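You operate a simulated robot arm through the tools that you are given. There is no shell and no other tool. Be economical: measure what you need, move in short steps, check, and stop when the job is done.

You are at the controls of a simulated robot arm. One attempt, no reset.

## Task
Pieces burst on machine 1: bring the sheet speed back to the mould's.
Fine: stop fill, then sheet; set the knob; start sheet, then fill; leave it running on GOOD.

The check looks at the end state, three seconds after you hand in, the way a careful person would. Anything else that was tipped, shoved, dropped, spilled or broken makes it a failure. Flat cloth is picked up by pressing the open fingertips on it (5 to 10 N) and closing them slowly along it; thin cloth reads only 2 to 8 mm in the jaws.

## Robot
A 6-joint arm with a two-finger parallel gripper, fixed in place. Base frame: the origin is at the foot of the arm, x ahead of it, y to its left, z up. Readings come in m, rad, newtons and seconds.
Its first joint turns from -2.007 to 2.007 rad. Payload 4.2 kg.
The TCP is the grasp point between the finger pads, 0.023 m short of the fingertips. In the tool frame z runs along the fingers and y along their closing line. Largest opening 0.094 m; finger width 0.038, thickness 0.01; the body of the gripper, 0.054 by 0.096 m, starts 0.039 m behind the TCP.
Orientation is that of the tool frame in the base frame, as [roll, pitch, yaw] about the fixed x, y, z axes, in that order (R = Rz(yaw) Ry(pitch) Rx(roll)). With the fingers straight down and closing along the base's y, the tool's x points along the base's -x, its y along +y and its z along -z.

## Interface
- The arm moves only by the tool nudge_tool. Its argument "steps" is a list of rows, each an object (a shift or turn left out is 0, a gripper value left out holds the last) with "linear": the shift along the tool's x, y, z in units of 300 mm (1.0 is 300 mm), a list of three; "rot": the turn, a rotation vector about the tool's x, y, z in units of 90 degrees (1.0 is 90 degrees), a list of three; "hand": the closure, from 0 (fully open) to 1 (shut). In form: [{"linear": [x, y, z], "rot": [rx, ry, rz], "hand": hand}, ...]. A call has 1 to 8 rows; each row is the pose to reach, as a shift and turn from the pose commanded when the call began, along the tool's axes at that moment. A call with a number of a shift or a turn outside -1 to 1 is refused whole. Each row takes 0.2 s and may step no farther than 0.05 m and 0.15 rad from the row before; otherwise, or with a gripper value out of range, the whole call is refused. Where a pose cannot be reached the arm comes as near as it can. A force on the tool above 40 N (or 10 N above the force at the start of the call, whichever is more), or a blocked arm, ends the call early, and 0.2 s more pass. The fingers move at their own pace (about 0.108 m/s each) and stop on an object; they squeeze with about 23 N. The grip force told is the motor's: it shows also when the fingers shut on nothing. Time passes only in rows, and 0.2 s behind the last, so rows that repeat a pose let the fingers close. The reply holds the time, the measured pose of the TCP, the force on the tool along the base axes, the opening and the grip force, in the units named above and with some noise, and new pictures: "views" is both (left out), scene, wrist or none.
- Cameras (640 x 400 px; columns grow to the right, rows downward): "scene" is fixed at [0.0493, 0.6482, 1.6299]; the picture's right is [-0.68, -0.73, 0.00], its down [-0.26, 0.24, -0.93] and it looks along [0.68, -0.64, -0.36] (base axes); focal length 327 px, centre (320, 200). "wrist" rides on the gripper at [0.086, 0.016, -0.075] in the tool frame; the picture's right is [-0.18, 0.98, 0.00], its down [-0.58, -0.11, -0.81] and it looks along [-0.79, -0.15, 0.59] (tool axes); focal length 243 px, centre (320, 200).
- lift_body(by): slides the trunk up (or, below 0, down) by that many m; the arm rides with it, the base frame stays. It gives what a move gives, with no picture.
- locate(camera, pixels): for up to 12 pixels [column, row] of the newest picture of that camera ("zoom" is the newest enlarged one), the place [x, y, z] in the base frame of the surface seen there, good to about 0.002 m. It takes no simulated time.
- zoom(camera, box): a new picture of the part [left, top, right, bottom] of that camera's present view, enlarged. It takes no simulated time.
- close_job(): hands the job in; it is judged then, once.

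Go step by step. Measure first, check grasps and placings, and put right what went wrong. The budget is 80 turns and 170 pictures, counting those below and the enlarged ones. Unless the task says otherwise, let go and move clear before handing in, and close with one line.

The tools are called as name(argument=value, ...) on one line, values as JSON. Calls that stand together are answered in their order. nudge_tool: Moves the arm, as the interface text tells. Its arguments: {"type":"object","properties":{"steps":{"type":"array"},"views":{"type":"string","enum":["both","scene","wrist","none"]}},"required":["steps"]} The other tools are called the same way: lift_body (by) slides the trunk up or down; locate (camera, pixels) gives the place of the surface under pixels of a picture; zoom (camera, box) takes an enlarged picture of a part of a camera's view; close_job () hands the job in.

At the start:

```text
clock: 0.0
tcp_pos: [0.4959, 0.076, 1.3679]
tcp_rot: [-3.14, 0.001, -3.14]
force: [-0.9, 0.2, 0.2]
gripper_width: 0.094
grip_force: 0.0
trunk travel left (down, up): [-0.925, 0.065]
```

scene: 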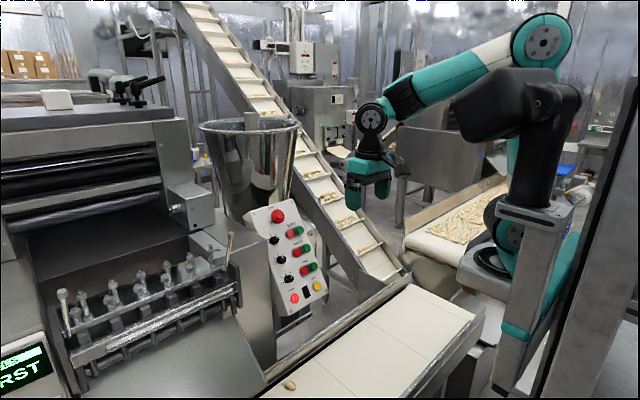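
wrist: 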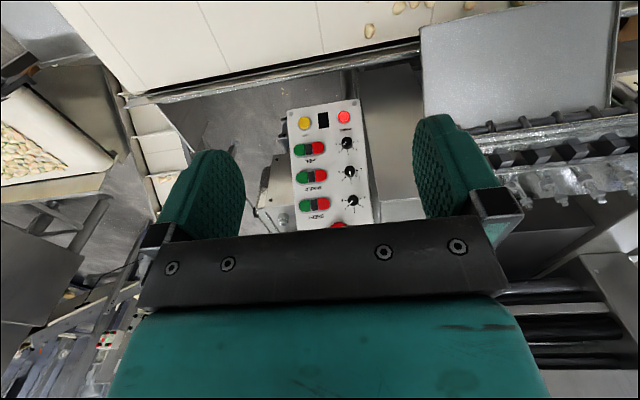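

The control panel is at about scene pixels (290,255), and the display reads "..RST" at the lower left. I'll enlarge both views to read the labels.

zoom(camera="scene", box=[240, 195, 340, 320])

zoom(camera="wrist", box=[270, 90, 390, 235])

zoom(camera="scene", box=[0, 320, 100, 400])

```text
3.20 times, centred on (290, 258) of scene
```

zoom: 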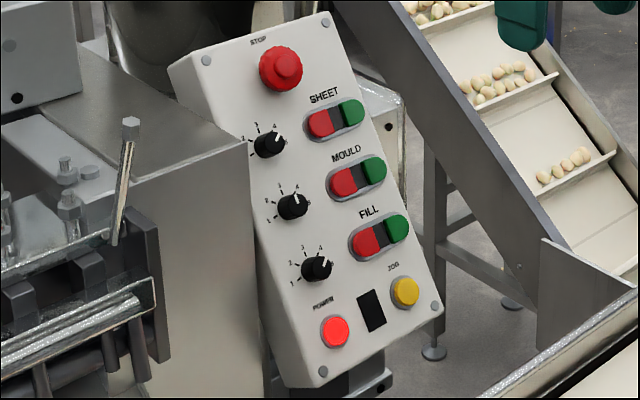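

```text
2.76 times, centred on (330, 162) of wrist
```

zoom: 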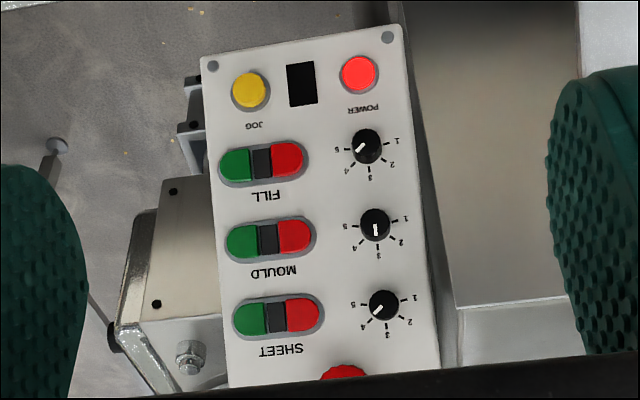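

```text
5.00 times, centred on (50, 360) of scene
```

zoom: 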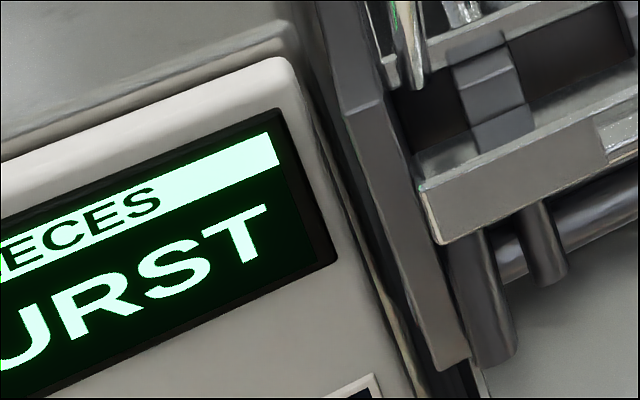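

The sheet knob points at about 4 and the mould knob at 3, so the sheet knob has to go to 3. I'll enlarge the panel again and measure its geometry.

zoom(camera="scene", box=[250, 195, 340, 315])

```text
3.33 times, centred on (295, 255) of scene
```

zoom: 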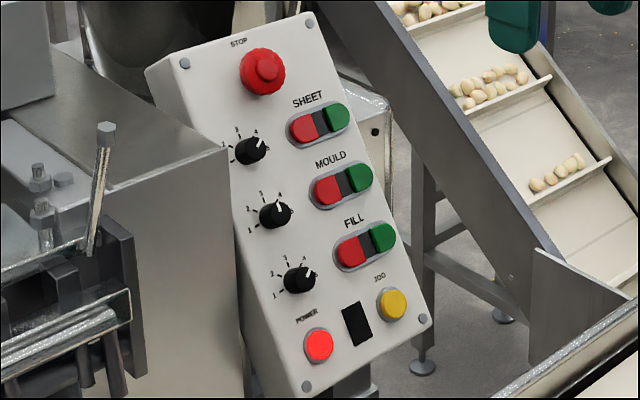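

locate(camera="zoom", pixels=[[185, 63], [309, 22], [423, 319], [307, 387], [302, 127], [337, 116], [350, 250], [382, 237], [252, 143], [258, 172], [276, 207], [265, 68]])

locate(camera="wrist", pixels=[[353, 200], [350, 172], [347, 143], [325, 202], [308, 203], [320, 148], [304, 149], [338, 190], [335, 130], [300, 180], [300, 130], [340, 210]])

```text
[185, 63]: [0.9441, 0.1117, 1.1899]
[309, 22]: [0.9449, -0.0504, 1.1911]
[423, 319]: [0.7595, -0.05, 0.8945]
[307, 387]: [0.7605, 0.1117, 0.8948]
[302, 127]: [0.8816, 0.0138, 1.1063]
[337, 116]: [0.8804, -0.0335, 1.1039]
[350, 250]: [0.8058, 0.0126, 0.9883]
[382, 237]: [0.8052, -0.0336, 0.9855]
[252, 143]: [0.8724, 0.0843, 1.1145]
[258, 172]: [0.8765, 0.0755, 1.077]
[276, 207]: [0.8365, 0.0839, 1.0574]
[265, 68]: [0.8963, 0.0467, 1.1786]
```

```text
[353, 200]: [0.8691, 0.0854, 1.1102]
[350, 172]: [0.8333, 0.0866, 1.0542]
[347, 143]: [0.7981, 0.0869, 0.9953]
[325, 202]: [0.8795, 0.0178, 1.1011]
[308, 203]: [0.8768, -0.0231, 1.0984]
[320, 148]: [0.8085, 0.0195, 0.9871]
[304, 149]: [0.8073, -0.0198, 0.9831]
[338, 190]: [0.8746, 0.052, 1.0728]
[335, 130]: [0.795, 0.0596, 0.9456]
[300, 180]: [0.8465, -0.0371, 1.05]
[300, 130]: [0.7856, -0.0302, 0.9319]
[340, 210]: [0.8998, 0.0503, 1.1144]
```

The panel is a plane tilted 58° (normal about [-0.85, 0, 0.53]). The buttons are measured: fill red is at y≈0.015, u≈0.104, and sheet red is at u≈0.244. I'll close the fingers, turn the tool to face the panel, and check what stands to its left.

locate(camera="scene", pixels=[[265, 240], [255, 255], [240, 235], [268, 290], [230, 245], [205, 225], [185, 205], [250, 145], [285, 170], [370, 320], [400, 300], [300, 372]])

nudge_tool(steps=[{"rot": [0, -0.092, 0], "hand": 1}, {"rot": [0, -0.184, 0], "hand": 1}, {"rot": [0, -0.276, 0], "hand": 1}, {"rot": [0, -0.368, 0], "hand": 1}, {"rot": [0, -0.46, 0], "hand": 1}, {"rot": [0, -0.552, 0], "hand": 1}, {"rot": [0, -0.6449, 0], "hand": 1}, {"rot": [0, -0.6449, 0], "hand": 1}])

```text
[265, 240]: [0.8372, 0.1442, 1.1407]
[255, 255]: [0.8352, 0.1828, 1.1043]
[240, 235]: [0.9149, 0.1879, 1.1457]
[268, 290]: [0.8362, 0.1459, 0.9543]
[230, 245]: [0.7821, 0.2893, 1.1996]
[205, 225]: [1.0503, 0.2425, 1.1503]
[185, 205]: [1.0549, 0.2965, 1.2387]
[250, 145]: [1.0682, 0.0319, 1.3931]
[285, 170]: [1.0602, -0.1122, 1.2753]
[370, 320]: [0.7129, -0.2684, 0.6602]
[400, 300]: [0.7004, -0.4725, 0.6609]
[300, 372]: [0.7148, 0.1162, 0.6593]
```

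```text
clock: 1.8
tcp_pos: [0.5058, 0.0886, 1.3759]
tcp_rot: [-3.141, 1.014, 3.141]
force: [0.7, 0.3, 0.3]
gripper_width: 0.0
grip_force: 23.8
out of reach, approached as far as the arm can: row 7, 8
trunk travel left (down, up): [-0.925, 0.065]
```

scene: 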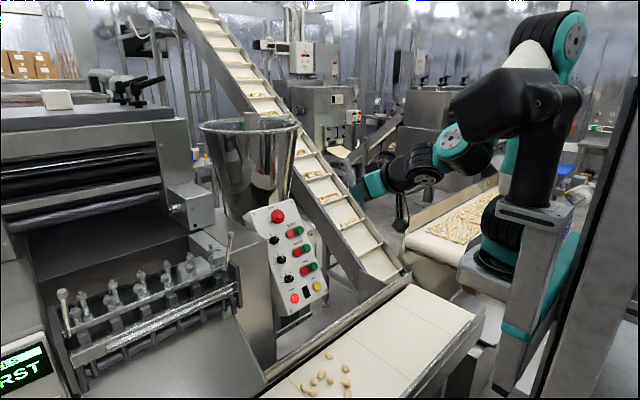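
wrist: 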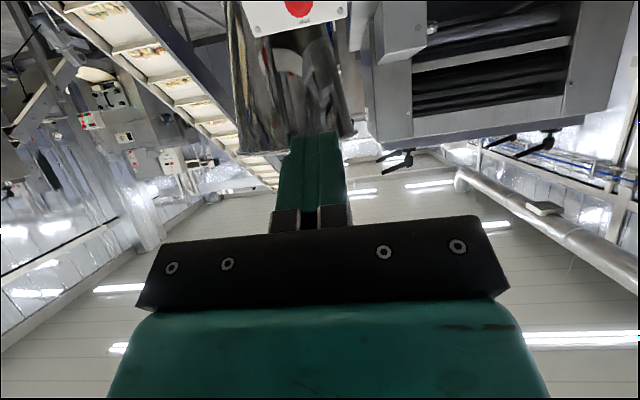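

The tool now faces along the panel normal with the fingers shut, and the wall corner left of the panel is at y≈0.144. Next I'll approach the front of the fill red button.

nudge_tool(steps=[{"linear": [0.053, -0.023, 0.121]}, {"linear": [0.106, -0.046, 0.242]}, {"linear": [0.159, -0.069, 0.363]}, {"linear": [0.212, -0.092, 0.484]}, {"linear": [0.266, -0.116, 0.605]}, {"linear": [0.319, -0.139, 0.726]}, {"linear": [0.372, -0.162, 0.847]}, {"linear": [0.425, -0.185, 0.9675]}])

locate(camera="scene", pixels=[[470, 330], [450, 250], [440, 215]])

```text
clock: 3.6
tcp_pos: [0.682, 0.0319, 1.114]
tcp_rot: [3.139, 1.016, 3.141]
force: [0.1, -0.2, 0.3]
gripper_width: 0.0001
grip_force: 23.4
out of reach, approached as far as the arm can: row 1, 2, 3
trunk travel left (down, up): [-0.925, 0.065]
```

scene: 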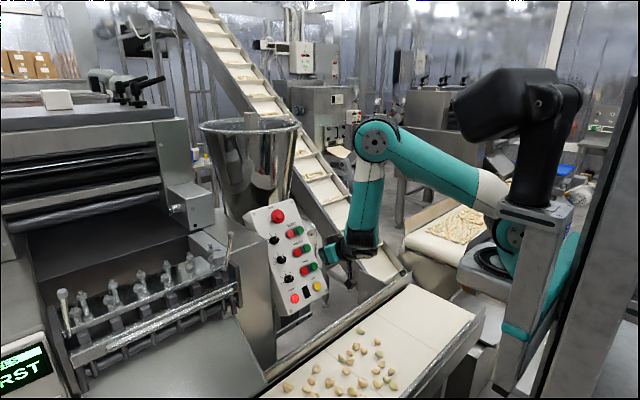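
wrist: 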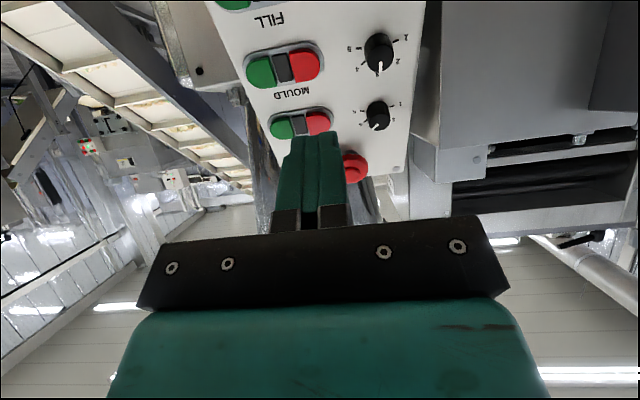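

```text
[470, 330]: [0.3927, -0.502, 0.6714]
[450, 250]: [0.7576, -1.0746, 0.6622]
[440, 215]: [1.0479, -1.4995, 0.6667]
```

The arm is at (0.682, 0.032, 1.114) with good reach. I'll move to about 5 cm off fill red.

nudge_tool(steps=[{"linear": [0.046, -0.019, 0.11]}, {"linear": [0.092, -0.038, 0.22]}, {"linear": [0.138, -0.057, 0.33]}])

```text
clock: 4.4
tcp_pos: [0.7457, 0.0151, 1.0271]
tcp_rot: [3.142, 1.015, -3.141]
force: [0.4, 0.5, -0.2]
gripper_width: 0.0001
grip_force: 22.7
trunk travel left (down, up): [-0.925, 0.065]
```

scene: 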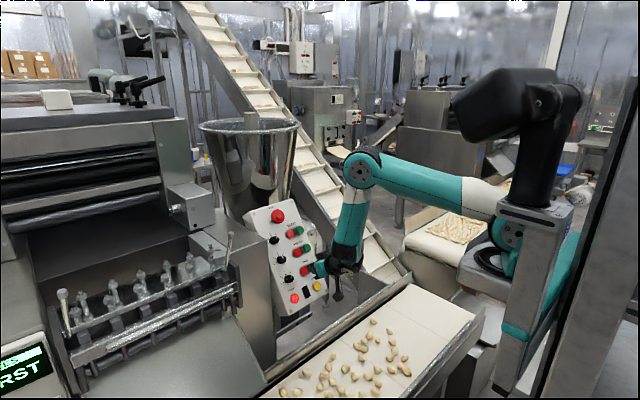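
wrist: 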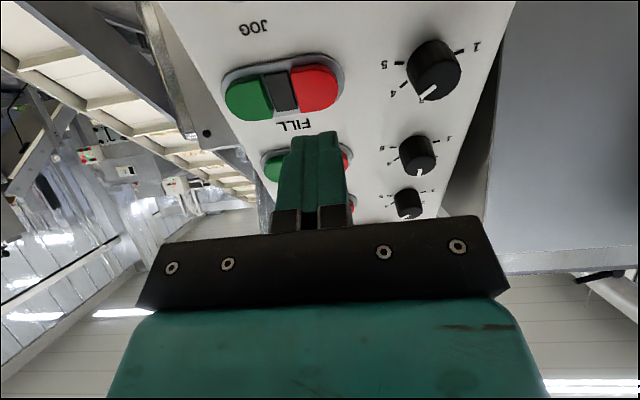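

I'll check the fill buttons' exact places from here before pressing.

locate(camera="wrist", pixels=[[317, 88], [248, 98], [295, 75], [331, 88], [279, 92], [404, 213], [415, 155], [433, 65], [430, 92], [410, 70], [458, 62], [312, 135]])

```text
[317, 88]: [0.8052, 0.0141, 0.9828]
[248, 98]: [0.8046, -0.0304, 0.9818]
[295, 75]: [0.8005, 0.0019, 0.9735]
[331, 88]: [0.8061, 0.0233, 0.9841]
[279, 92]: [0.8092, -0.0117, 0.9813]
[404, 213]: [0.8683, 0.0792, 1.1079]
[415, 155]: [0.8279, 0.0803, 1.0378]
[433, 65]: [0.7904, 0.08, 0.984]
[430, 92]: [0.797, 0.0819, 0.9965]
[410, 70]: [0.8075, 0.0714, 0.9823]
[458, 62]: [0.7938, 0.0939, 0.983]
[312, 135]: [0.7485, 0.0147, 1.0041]
```

Fill red is centred at (0.805, 0.014, 0.983), and the fingertips are about 5 cm off it. I'll press and retract.

nudge_tool(steps=[{"linear": [0.017, 0, 0.07]}, {"linear": [0.017, 0, 0.14]}, {"linear": [0.017, 0, 0.16]}, {"linear": [0.017, 0, 0.173]}, {"linear": [0.017, 0, 0.183]}, {"linear": [0.017, 0, 0.183]}, {"linear": [0.017, 0, 0.12]}, {"linear": [0.017, 0, 0.0]}])

zoom(camera="scene", box=[0, 320, 100, 400])

```text
clock: 6.2
tcp_pos: [0.7445, 0.0164, 1.0215]
tcp_rot: [-3.14, 1.013, 3.141]
force: [0.2, 0.1, -0.8]
gripper_width: 0.0002
grip_force: 22.6
trunk travel left (down, up): [-0.925, 0.065]
```

scene: 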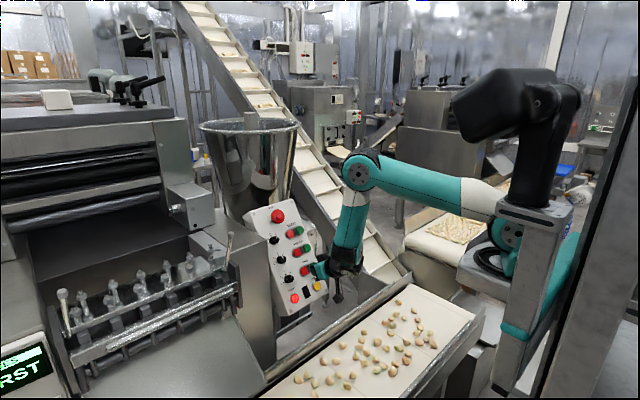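
wrist: 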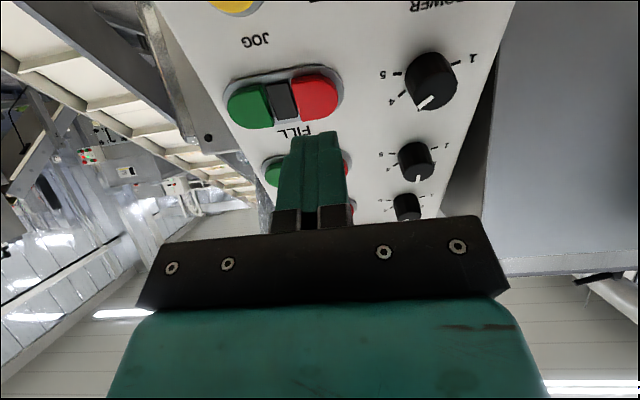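

```text
5.00 times, centred on (50, 360) of scene
```

zoom: 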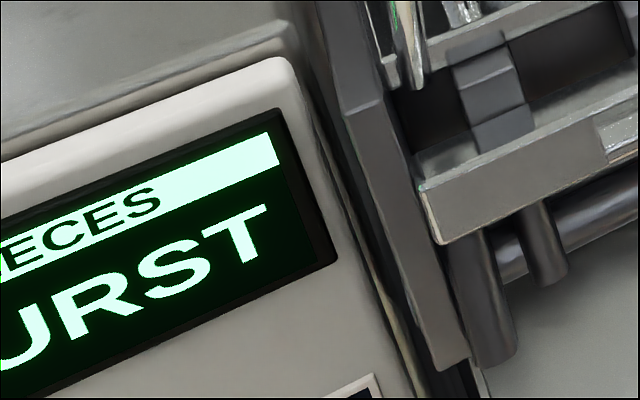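

The display still reads BURST, and I can't tell whether the press registered. I'll look closely at the switches.

zoom(camera="scene", box=[250, 195, 340, 315])

zoom(camera="wrist", box=[220, 50, 380, 150])

```text
3.33 times, centred on (295, 255) of scene
```

zoom: 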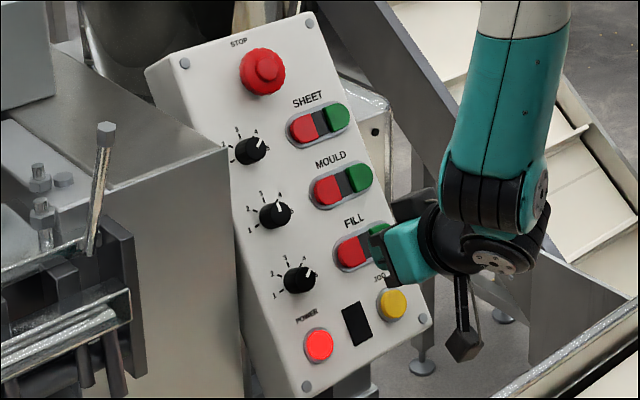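

```text
4.00 times, centred on (300, 100) of wrist
```

zoom: 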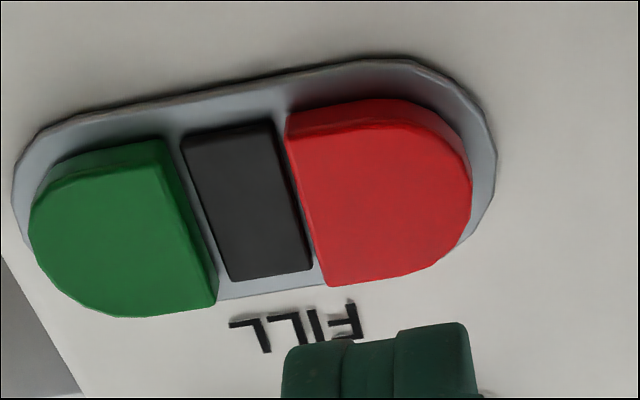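

The switches look unchanged. I'll press again and hold so I can read the force.

nudge_tool(steps=[{"linear": [0, 0, 0.07]}, {"linear": [0, 0, 0.14]}, {"linear": [0, 0, 0.16]}, {"linear": [0, 0, 0.173]}, {"linear": [0, 0, 0.18]}], views="scene")

zoom(camera="scene", box=[265, 225, 345, 305])

```text
clock: 7.4
tcp_pos: [0.7891, 0.0161, 0.993]
tcp_rot: [-3.14, 1.012, -3.141]
force: [-2.4, 1.1, 1.3]
gripper_width: 0.0
grip_force: 23.0
trunk travel left (down, up): [-0.925, 0.065]
```

scene: 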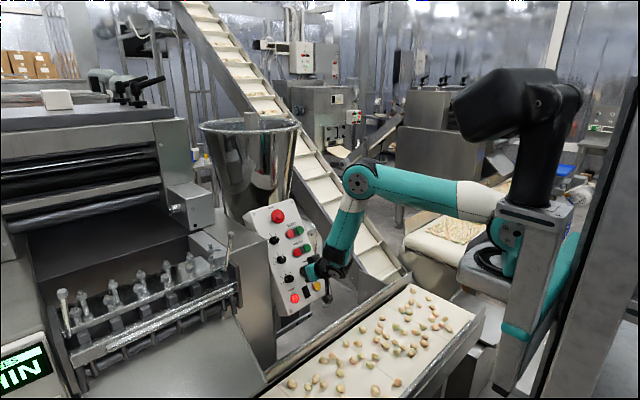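

```text
5.00 times, centred on (305, 265) of scene
```

zoom: 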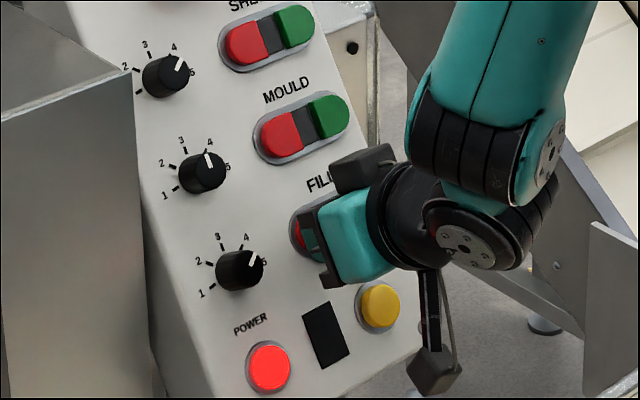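

The display changed to "…IN" (thin), so fill has stopped; the press force is about 3 N. Next I'll retract, go up to sheet red, and press that.

nudge_tool(steps=[{"linear": [0, 0, -0.15]}, {"linear": [-0.15, 0, -0.18]}, {"linear": [-0.3, 0, -0.18]}, {"linear": [-0.457, 0, -0.18]}, {"linear": [-0.457, 0, -0.05]}, {"linear": [-0.457, 0, -0.02]}, {"linear": [-0.457, 0, 0]}, {"linear": [-0.457, 0, 0]}])

zoom(camera="scene", box=[250, 195, 340, 315])

```text
clock: 9.2
tcp_pos: [0.8613, 0.0154, 1.1096]
tcp_rot: [-3.14, 1.012, -3.14]
force: [-3.0, -0.3, 0.2]
gripper_width: 0.0
grip_force: 23.8
trunk travel left (down, up): [-0.925, 0.065]
```

scene: 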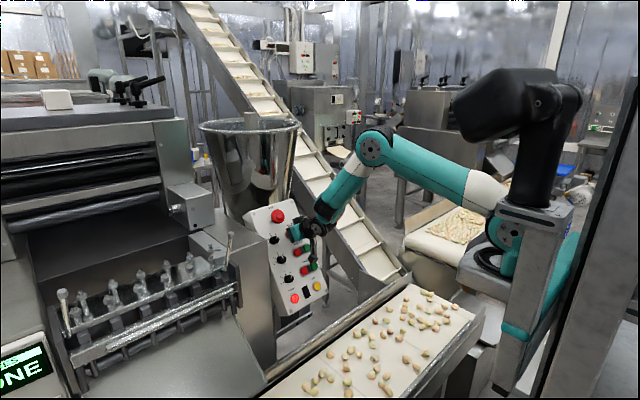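
wrist: 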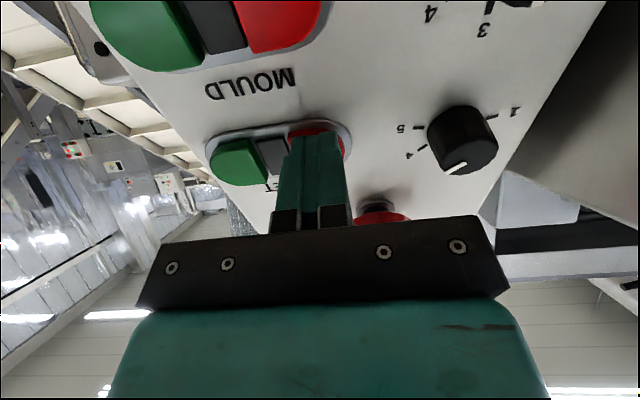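

```text
3.33 times, centred on (295, 255) of scene
```

zoom: 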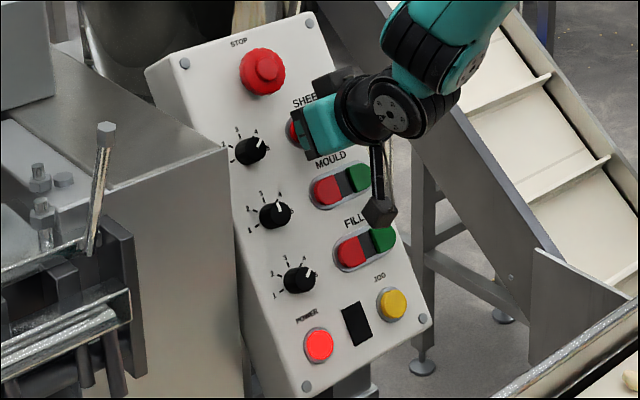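

The display now reads "…NE" (none), so the sheet has stopped. I'll measure the sheet knob from this close view.

zoom(camera="wrist", box=[380, 70, 540, 200])

locate(camera="wrist", pixels=[[470, 157], [442, 164], [497, 148], [458, 168], [432, 130], [490, 122], [462, 112], [470, 148], [406, 128], [417, 150], [510, 112], [470, 173]])

```text
3.08 times, centred on (460, 135) of wrist
```

zoom: 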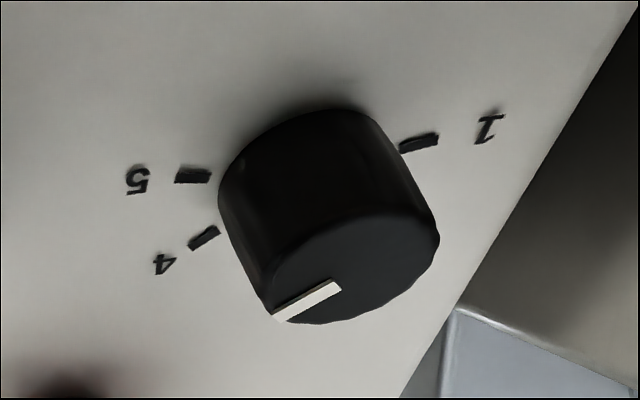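

```text
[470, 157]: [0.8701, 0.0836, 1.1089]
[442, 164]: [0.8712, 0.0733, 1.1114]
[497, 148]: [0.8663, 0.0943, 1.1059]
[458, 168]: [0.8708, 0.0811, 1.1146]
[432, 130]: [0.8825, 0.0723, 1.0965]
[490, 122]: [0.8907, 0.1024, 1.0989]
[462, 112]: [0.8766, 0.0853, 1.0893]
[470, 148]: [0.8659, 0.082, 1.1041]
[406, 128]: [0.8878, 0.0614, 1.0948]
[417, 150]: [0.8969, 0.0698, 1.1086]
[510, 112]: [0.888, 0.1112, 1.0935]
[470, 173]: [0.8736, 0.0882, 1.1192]
```

Sheet knob centre is y≈0.0845, u≈0.240, with its face 20 mm proud; 1 to 5 spans 180°, so 4→3 is 45° counter-clockwise. I'll retract, shift in front of the knob and part-open the fingers.

nudge_tool(steps=[{"linear": [0, 0, -0.1]}, {"linear": [0, 0, -0.2], "hand": 0.45}, {"linear": [-0.007, 0.115, -0.2], "hand": 0.45}, {"linear": [-0.013, 0.23, -0.2], "hand": 0.45}, {"linear": [-0.013, 0.23, -0.2], "hand": 0.45}])

zoom(camera="scene", box=[250, 195, 340, 315])

```text
clock: 10.4
tcp_pos: [0.8136, 0.0841, 1.1455]
tcp_rot: [-3.142, 1.014, 3.142]
force: [-0.3, -0.4, -0.1]
gripper_width: 0.0518
grip_force: 0.0
trunk travel left (down, up): [-0.925, 0.065]
```

scene: 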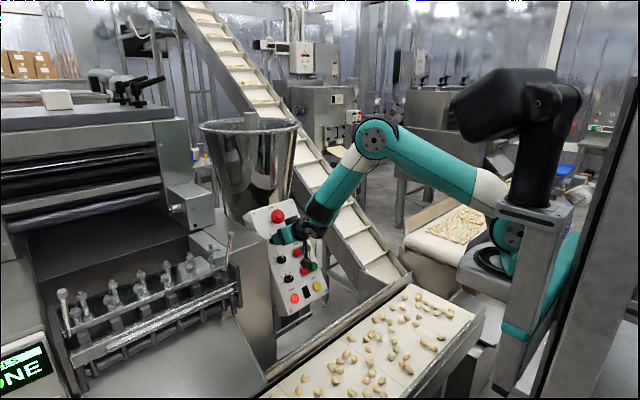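
wrist: 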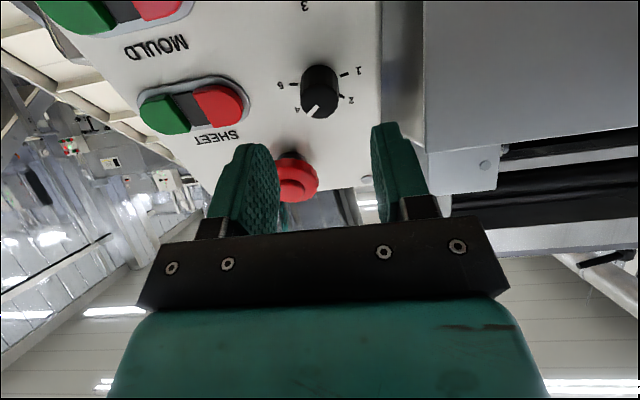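

```text
3.33 times, centred on (295, 255) of scene
```

zoom: 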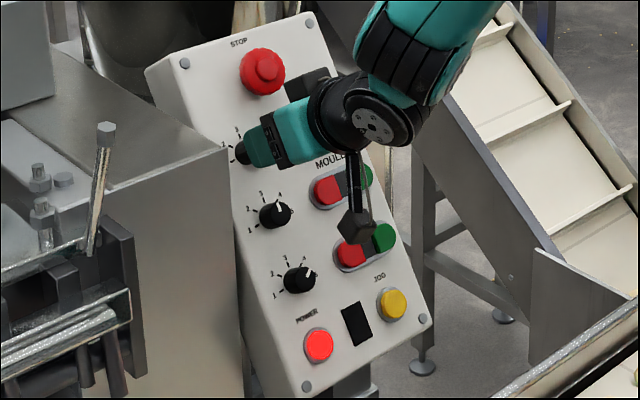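

I'll confirm the knob centre from this view.

zoom(camera="wrist", box=[260, 40, 380, 130])

locate(camera="wrist", pixels=[[320, 105], [305, 106], [336, 102], [320, 97], [294, 84], [345, 75], [293, 106], [350, 98]])

```text
4.44 times, centred on (320, 85) of wrist
```

zoom: 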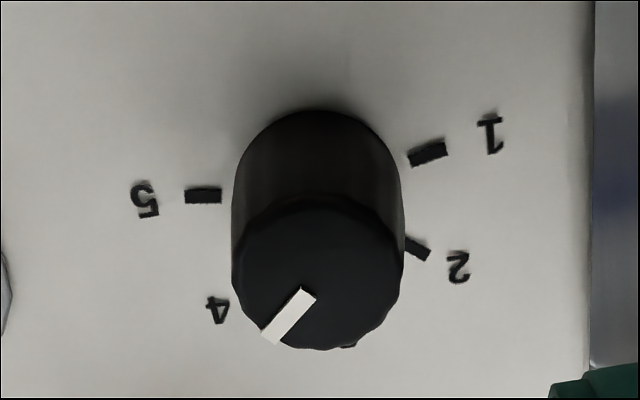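

```text
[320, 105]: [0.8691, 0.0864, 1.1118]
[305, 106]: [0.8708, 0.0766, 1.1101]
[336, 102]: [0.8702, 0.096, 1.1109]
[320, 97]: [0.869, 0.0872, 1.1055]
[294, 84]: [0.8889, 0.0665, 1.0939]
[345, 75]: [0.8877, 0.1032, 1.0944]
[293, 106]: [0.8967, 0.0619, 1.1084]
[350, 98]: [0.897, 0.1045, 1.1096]
```

The knob is centred at y≈0.085, with the pointer about 45° off vertical at 4. I'll go in around it and close.

nudge_tool(steps=[{"linear": [0.003, 0.003, 0.07], "hand": 0.45}, {"linear": [0.003, 0.003, 0.14], "hand": 0.45}, {"linear": [0.003, 0.003, 0.192], "hand": 0.45}, {"linear": [0.003, 0.003, 0.192], "hand": 0.6}, {"linear": [0.003, 0.003, 0.192], "hand": 0.8}, {"linear": [0.003, 0.003, 0.192], "hand": 1}, {"linear": [0.003, 0.003, 0.192], "hand": 1}])

```text
clock: 12.0
tcp_pos: [0.8624, 0.0841, 1.1141]
tcp_rot: [-3.141, 1.016, 3.141]
force: [-0.3, -5.0, 1.0]
gripper_width: 0.0246
grip_force: 45.5
trunk travel left (down, up): [-0.925, 0.065]
```

scene: 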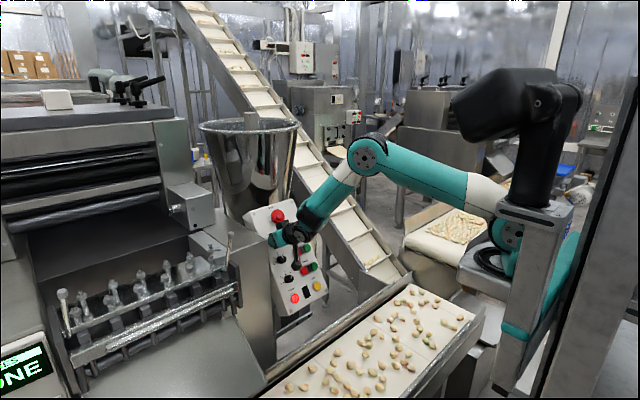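
wrist: 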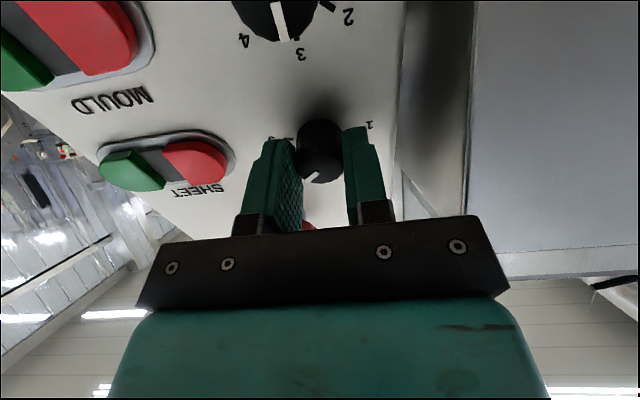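

The knob is gripped (24.6 mm, 45 N), and the mould pointer is clearly at 3 (pixel 300,45). I'll turn 45° counter-clockwise.

nudge_tool(steps=[{"linear": [0, 0.002, 0], "rot": [0, 0, -0.083], "hand": 1}, {"linear": [0, 0.002, 0], "rot": [0, 0, -0.166], "hand": 1}, {"linear": [0, 0.002, 0], "rot": [0, 0, -0.25], "hand": 1}, {"linear": [0, 0.002, 0], "rot": [0, 0, -0.333], "hand": 1}, {"linear": [0, 0.002, 0], "rot": [0, 0, -0.416], "hand": 1}, {"linear": [0, 0.002, 0], "rot": [0, 0, -0.5], "hand": 1}, {"linear": [0, 0.002, 0], "rot": [0, 0, -0.5], "hand": 1}])

zoom(camera="wrist", box=[200, 20, 420, 220])

```text
clock: 13.6
tcp_pos: [0.8606, 0.083, 1.1143]
tcp_rot: [-2.29, 0.644, -2.056]
force: [-0.9, -21.0, 9.1]
gripper_width: 0.0247
grip_force: 45.2
trunk travel left (down, up): [-0.925, 0.065]
```

scene: 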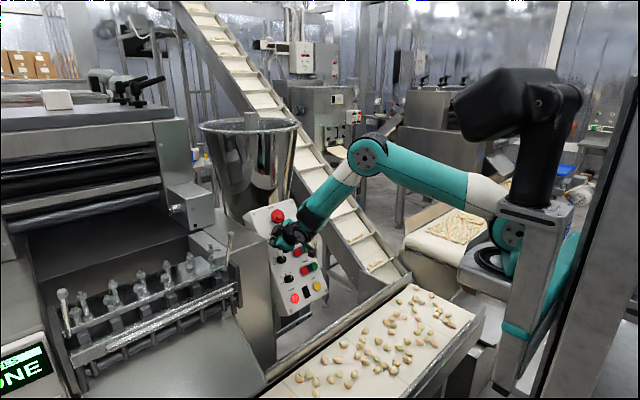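
wrist: 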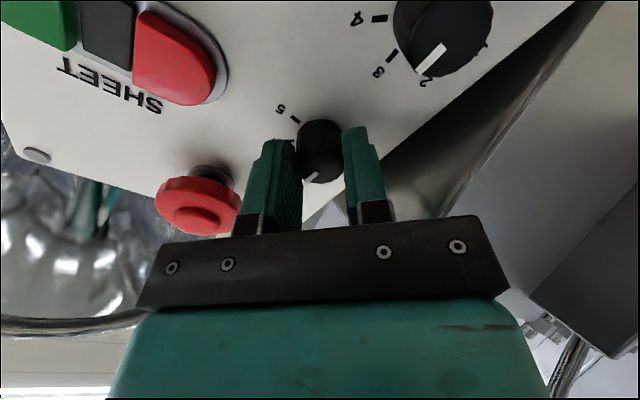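

```text
2.00 times, centred on (310, 120) of wrist
```

zoom: 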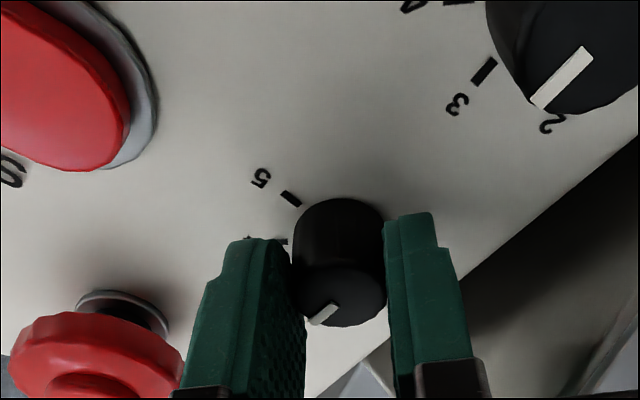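

The sheet pointer now looks parallel to the mould's pointer. There is 21 N of side strain, so I'll ease it, open and back off to look.

nudge_tool(steps=[{"linear": [0.003, -0.003, 0], "hand": 1}, {"linear": [0.006, -0.006, 0], "hand": 1}, {"linear": [0.006, -0.006, 0], "hand": 1}], views="none")

```text
clock: 14.4
tcp_pos: [0.8614, 0.083, 1.1145]
tcp_rot: [-2.292, 0.644, -2.056]
force: [-1.9, -10.9, 11.9]
gripper_width: 0.0245
grip_force: 45.4
trunk travel left (down, up): [-0.925, 0.065]
```

nudge_tool(steps=[{"linear": [0, -0.005, 0], "hand": 1}, {"linear": [0, -0.005, 0], "hand": 0.65}, {"linear": [0, -0.005, 0], "hand": 0.45}, {"linear": [0, -0.005, 0], "hand": 0.45}, {"linear": [0, -0.005, -0.1], "hand": 0.45}, {"linear": [0, -0.005, -0.2], "hand": 0.45}])

zoom(camera="wrist", box=[250, 0, 430, 130])

```text
clock: 15.8
tcp_pos: [0.8123, 0.0839, 1.1455]
tcp_rot: [-2.293, 0.643, -2.057]
force: [0.4, 0.4, 0.5]
gripper_width: 0.0518
grip_force: 0.1
trunk travel left (down, up): [-0.925, 0.065]
```

scene: 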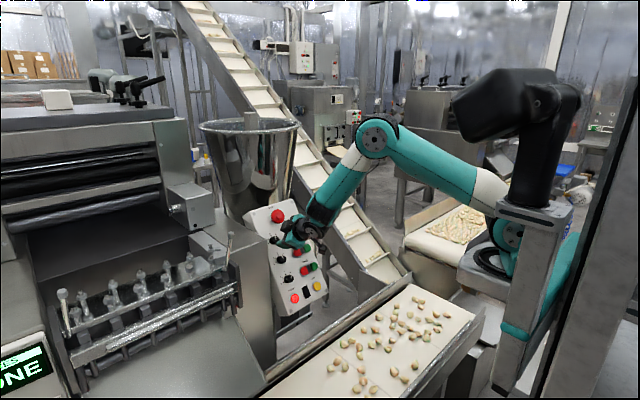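
wrist: 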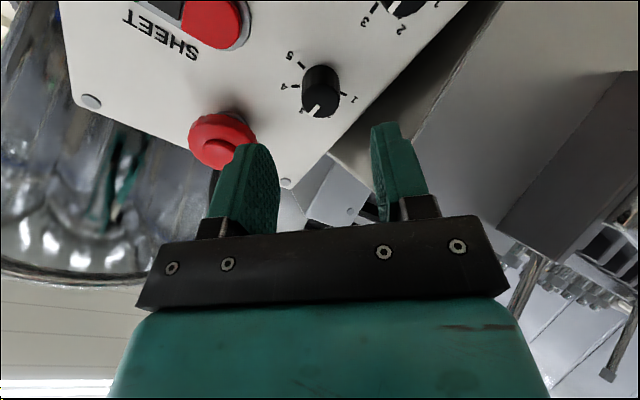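

```text
3.08 times, centred on (340, 65) of wrist
```

zoom: 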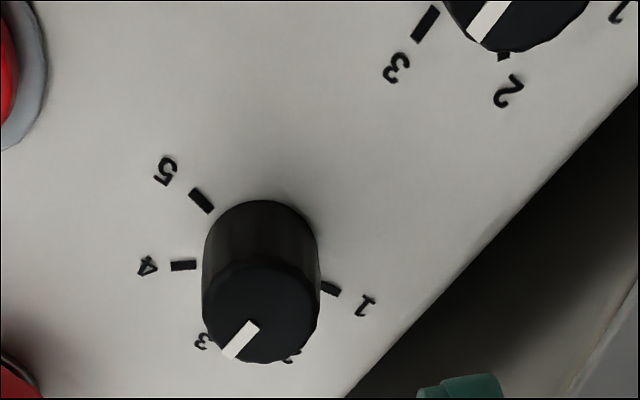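

The sheet pointer now looks parallel to the mould's. I'll untwist the tool, close the fingers, and check both knobs from a straight view.

nudge_tool(steps=[{"rot": [0, 0, 0.083], "linear": [0, 0, -0.05], "hand": 1}, {"rot": [0, 0, 0.166], "linear": [0, 0, -0.1]}, {"rot": [0, 0, 0.25], "linear": [0, 0, -0.15]}, {"rot": [0, 0, 0.333], "linear": [0, 0, -0.2]}, {"rot": [0, 0, 0.416], "linear": [0, 0, -0.25]}, {"rot": [0, 0, 0.5], "linear": [0, 0, -0.3]}])

zoom(camera="wrist", box=[260, 30, 400, 130])

zoom(camera="scene", box=[255, 215, 315, 295])

```text
clock: 17.2
tcp_pos: [0.7343, 0.0832, 1.1928]
tcp_rot: [3.138, 1.013, 3.138]
force: [0.3, -0.2, -0.3]
gripper_width: 0.0002
grip_force: 22.8
trunk travel left (down, up): [-0.925, 0.065]
```

scene: 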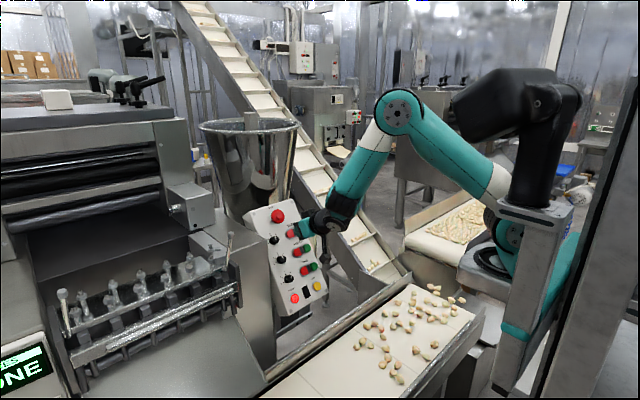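
wrist: 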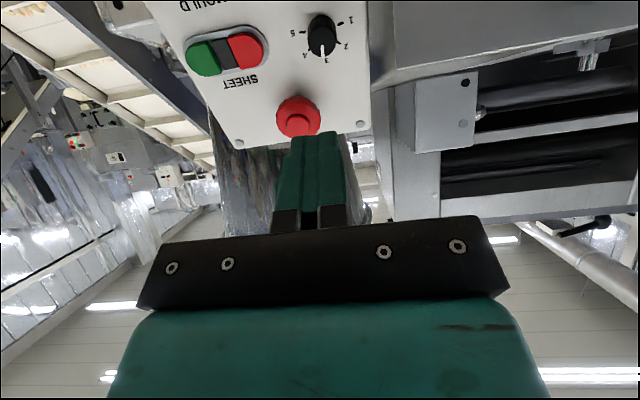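

```text
4.00 times, centred on (330, 80) of wrist
```

zoom: 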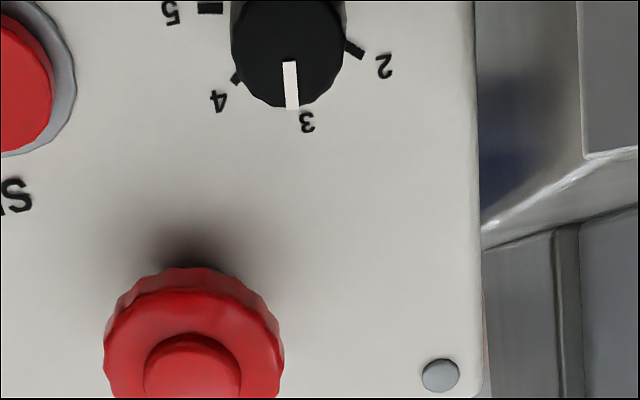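

```text
5.00 times, centred on (285, 255) of scene
```

zoom: 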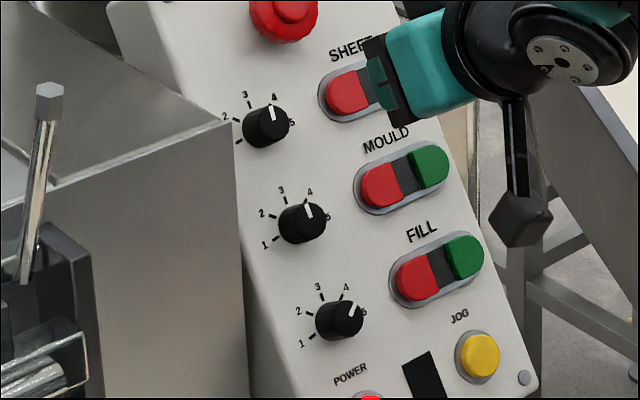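

The sheet and mould pointers are parallel, both at 3. Now I'll press sheet green (y≈-0.031).

nudge_tool(steps=[{"linear": [0.01, -0.13, 0.08]}, {"linear": [0.01, -0.26, 0.16]}, {"linear": [0.01, -0.38, 0.24]}, {"linear": [0.01, -0.38, 0.36]}, {"linear": [0.01, -0.38, 0.46]}, {"linear": [0.01, -0.38, 0.49]}, {"linear": [0.01, -0.38, 0.507]}, {"linear": [0.01, -0.38, 0.507]}])

```text
clock: 19.0
tcp_pos: [0.8634, -0.031, 1.1113]
tcp_rot: [-3.139, 1.014, -3.141]
force: [-2.6, 1.2, 3.1]
gripper_width: 0.0
grip_force: 22.9
trunk travel left (down, up): [-0.925, 0.065]
```

scene: 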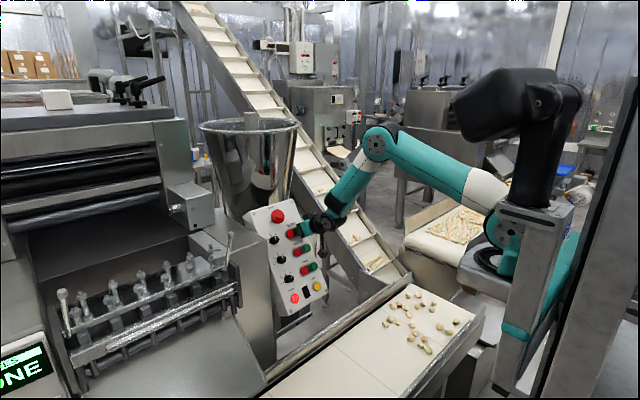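
wrist: 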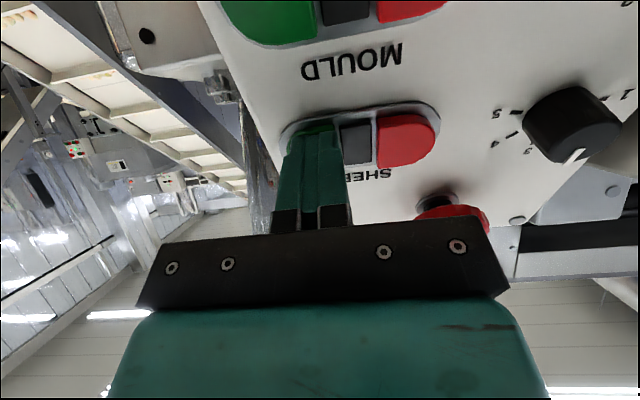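

Green is pressed at about 4 N. I'll retract and check that the display responds before starting fill.

nudge_tool(steps=[{"linear": [0, 0, -0.1]}, {"linear": [0, 0, -0.19]}, {"linear": [0, 0, -0.19]}, {"linear": [0, 0, -0.19]}, {"linear": [0, 0, -0.19]}], views="scene")

zoom(camera="scene", box=[0, 320, 100, 400])

```text
clock: 20.2
tcp_pos: [0.8135, -0.0317, 1.1421]
tcp_rot: [-3.14, 1.013, -3.14]
force: [0.6, 0.3, 0.4]
gripper_width: 0.0
grip_force: 23.3
trunk travel left (down, up): [-0.925, 0.065]
```

scene: 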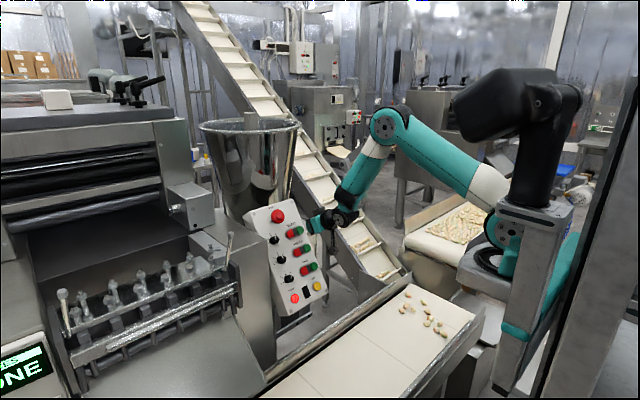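

```text
5.00 times, centred on (50, 360) of scene
```

zoom: 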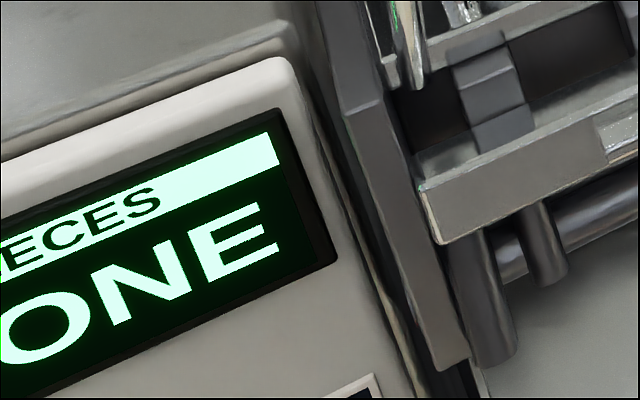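

The display still says NONE. I'll wait a little to see whether it lags.

nudge_tool(steps=[{}, {}, {}, {}, {}, {}, {}, {}], views="scene")

zoom(camera="scene", box=[250, 195, 340, 315])

```text
clock: 22.0
tcp_pos: [0.8126, -0.0318, 1.1417]
tcp_rot: [3.141, 1.012, 3.141]
force: [-0.1, 0.8, 0.4]
gripper_width: 0.0
grip_force: 22.3
trunk travel left (down, up): [-0.925, 0.065]
```

scene: 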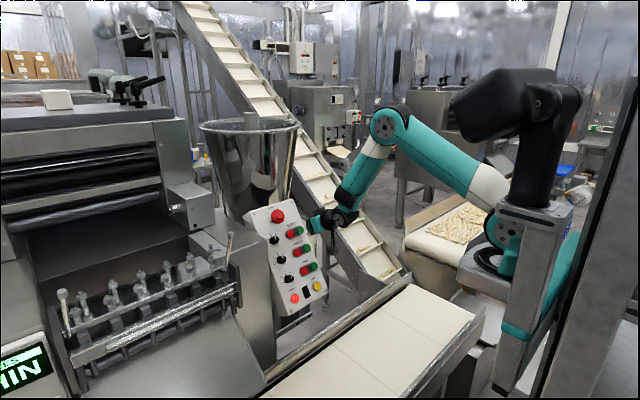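

```text
3.33 times, centred on (295, 255) of scene
```

zoom: 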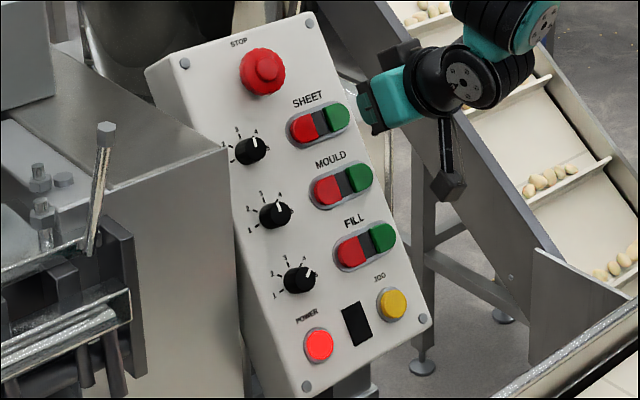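

The display went to THIN, so the sheet is running without fill. Now fill green.

nudge_tool(steps=[{"linear": [0.15, 0.002, 0]}, {"linear": [0.3, 0.002, 0]}, {"linear": [0.457, 0.002, 0]}, {"linear": [0.457, 0.002, 0.12]}, {"linear": [0.457, 0.002, 0.17]}, {"linear": [0.457, 0.002, 0.188]}, {"linear": [0.457, 0.002, 0.197]}, {"linear": [0.457, 0.002, 0.197]}], views="wrist")

nudge_tool(steps=[{"linear": [0, 0, -0.1]}, {"linear": [0, 0, -0.25]}, {"linear": [0, 0, -0.4]}, {"linear": [0, 0, -0.5]}, {"linear": [0, 0, -0.5]}, {"linear": [0, 0, -0.5]}, {"linear": [0, 0, -0.5]}, {"linear": [0, 0, -0.5]}])

zoom(camera="scene", box=[0, 320, 100, 400])

```text
clock: 23.8
tcp_pos: [0.792, -0.0294, 0.9949]
tcp_rot: [-3.141, 1.014, 3.141]
force: [-6.9, 2.7, 6.3]
gripper_width: 0.0
grip_force: 23.3
trunk travel left (down, up): [-0.925, 0.065]
```

wrist: 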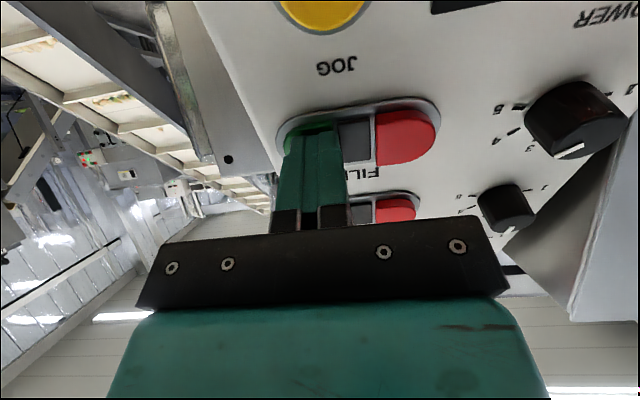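

```text
clock: 25.6
tcp_pos: [0.6642, -0.0299, 1.0728]
tcp_rot: [-3.141, 1.012, -3.14]
force: [0.4, -0.2, 0.3]
gripper_width: 0.0
grip_force: 22.3
trunk travel left (down, up): [-0.925, 0.065]
```

scene: 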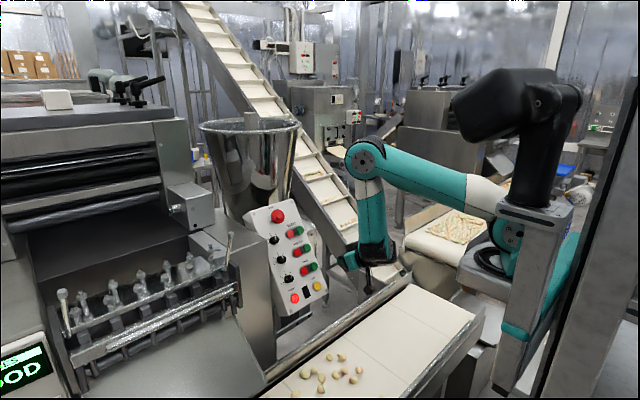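
wrist: 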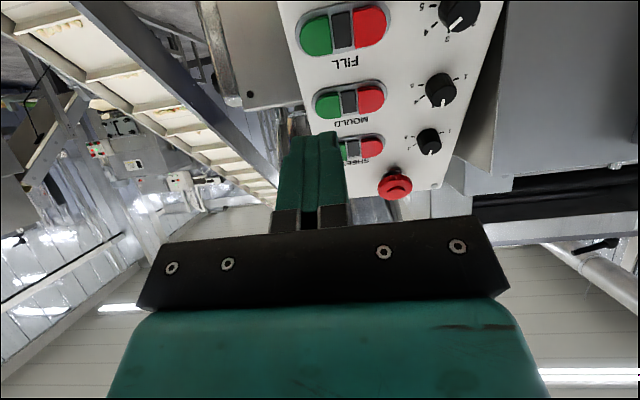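

```text
5.00 times, centred on (50, 360) of scene
```

zoom: 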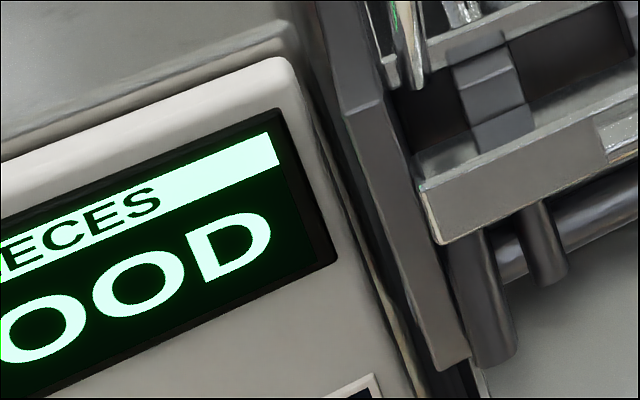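

The display reads GOOD, the arm is clear and pieces are coming out. I'll let it run briefly to confirm it holds.

nudge_tool(steps=[{}, {}, {}, {}, {}, {}, {}, {}], views="scene")

```text
clock: 27.4
tcp_pos: [0.6625, -0.031, 1.0719]
tcp_rot: [3.14, 1.012, 3.141]
force: [-0.4, 0.5, 0.5]
gripper_width: 0.0
grip_force: 23.2
trunk travel left (down, up): [-0.925, 0.065]
```

scene: 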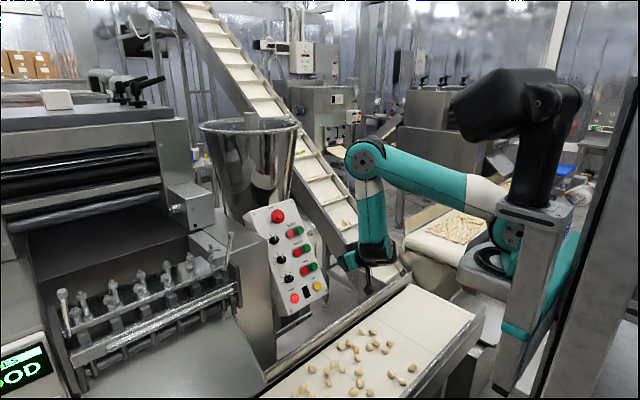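

The display still shows GOOD (pixel 20,375) and the machine is running, so I'm handing in.

close_job()

```text
The job is handed in.
```

Machine 1 is running again on GOOD: I stopped fill and then sheet, set the sheet knob from 4 to 3 to match the mould, and restarted sheet and then fill.
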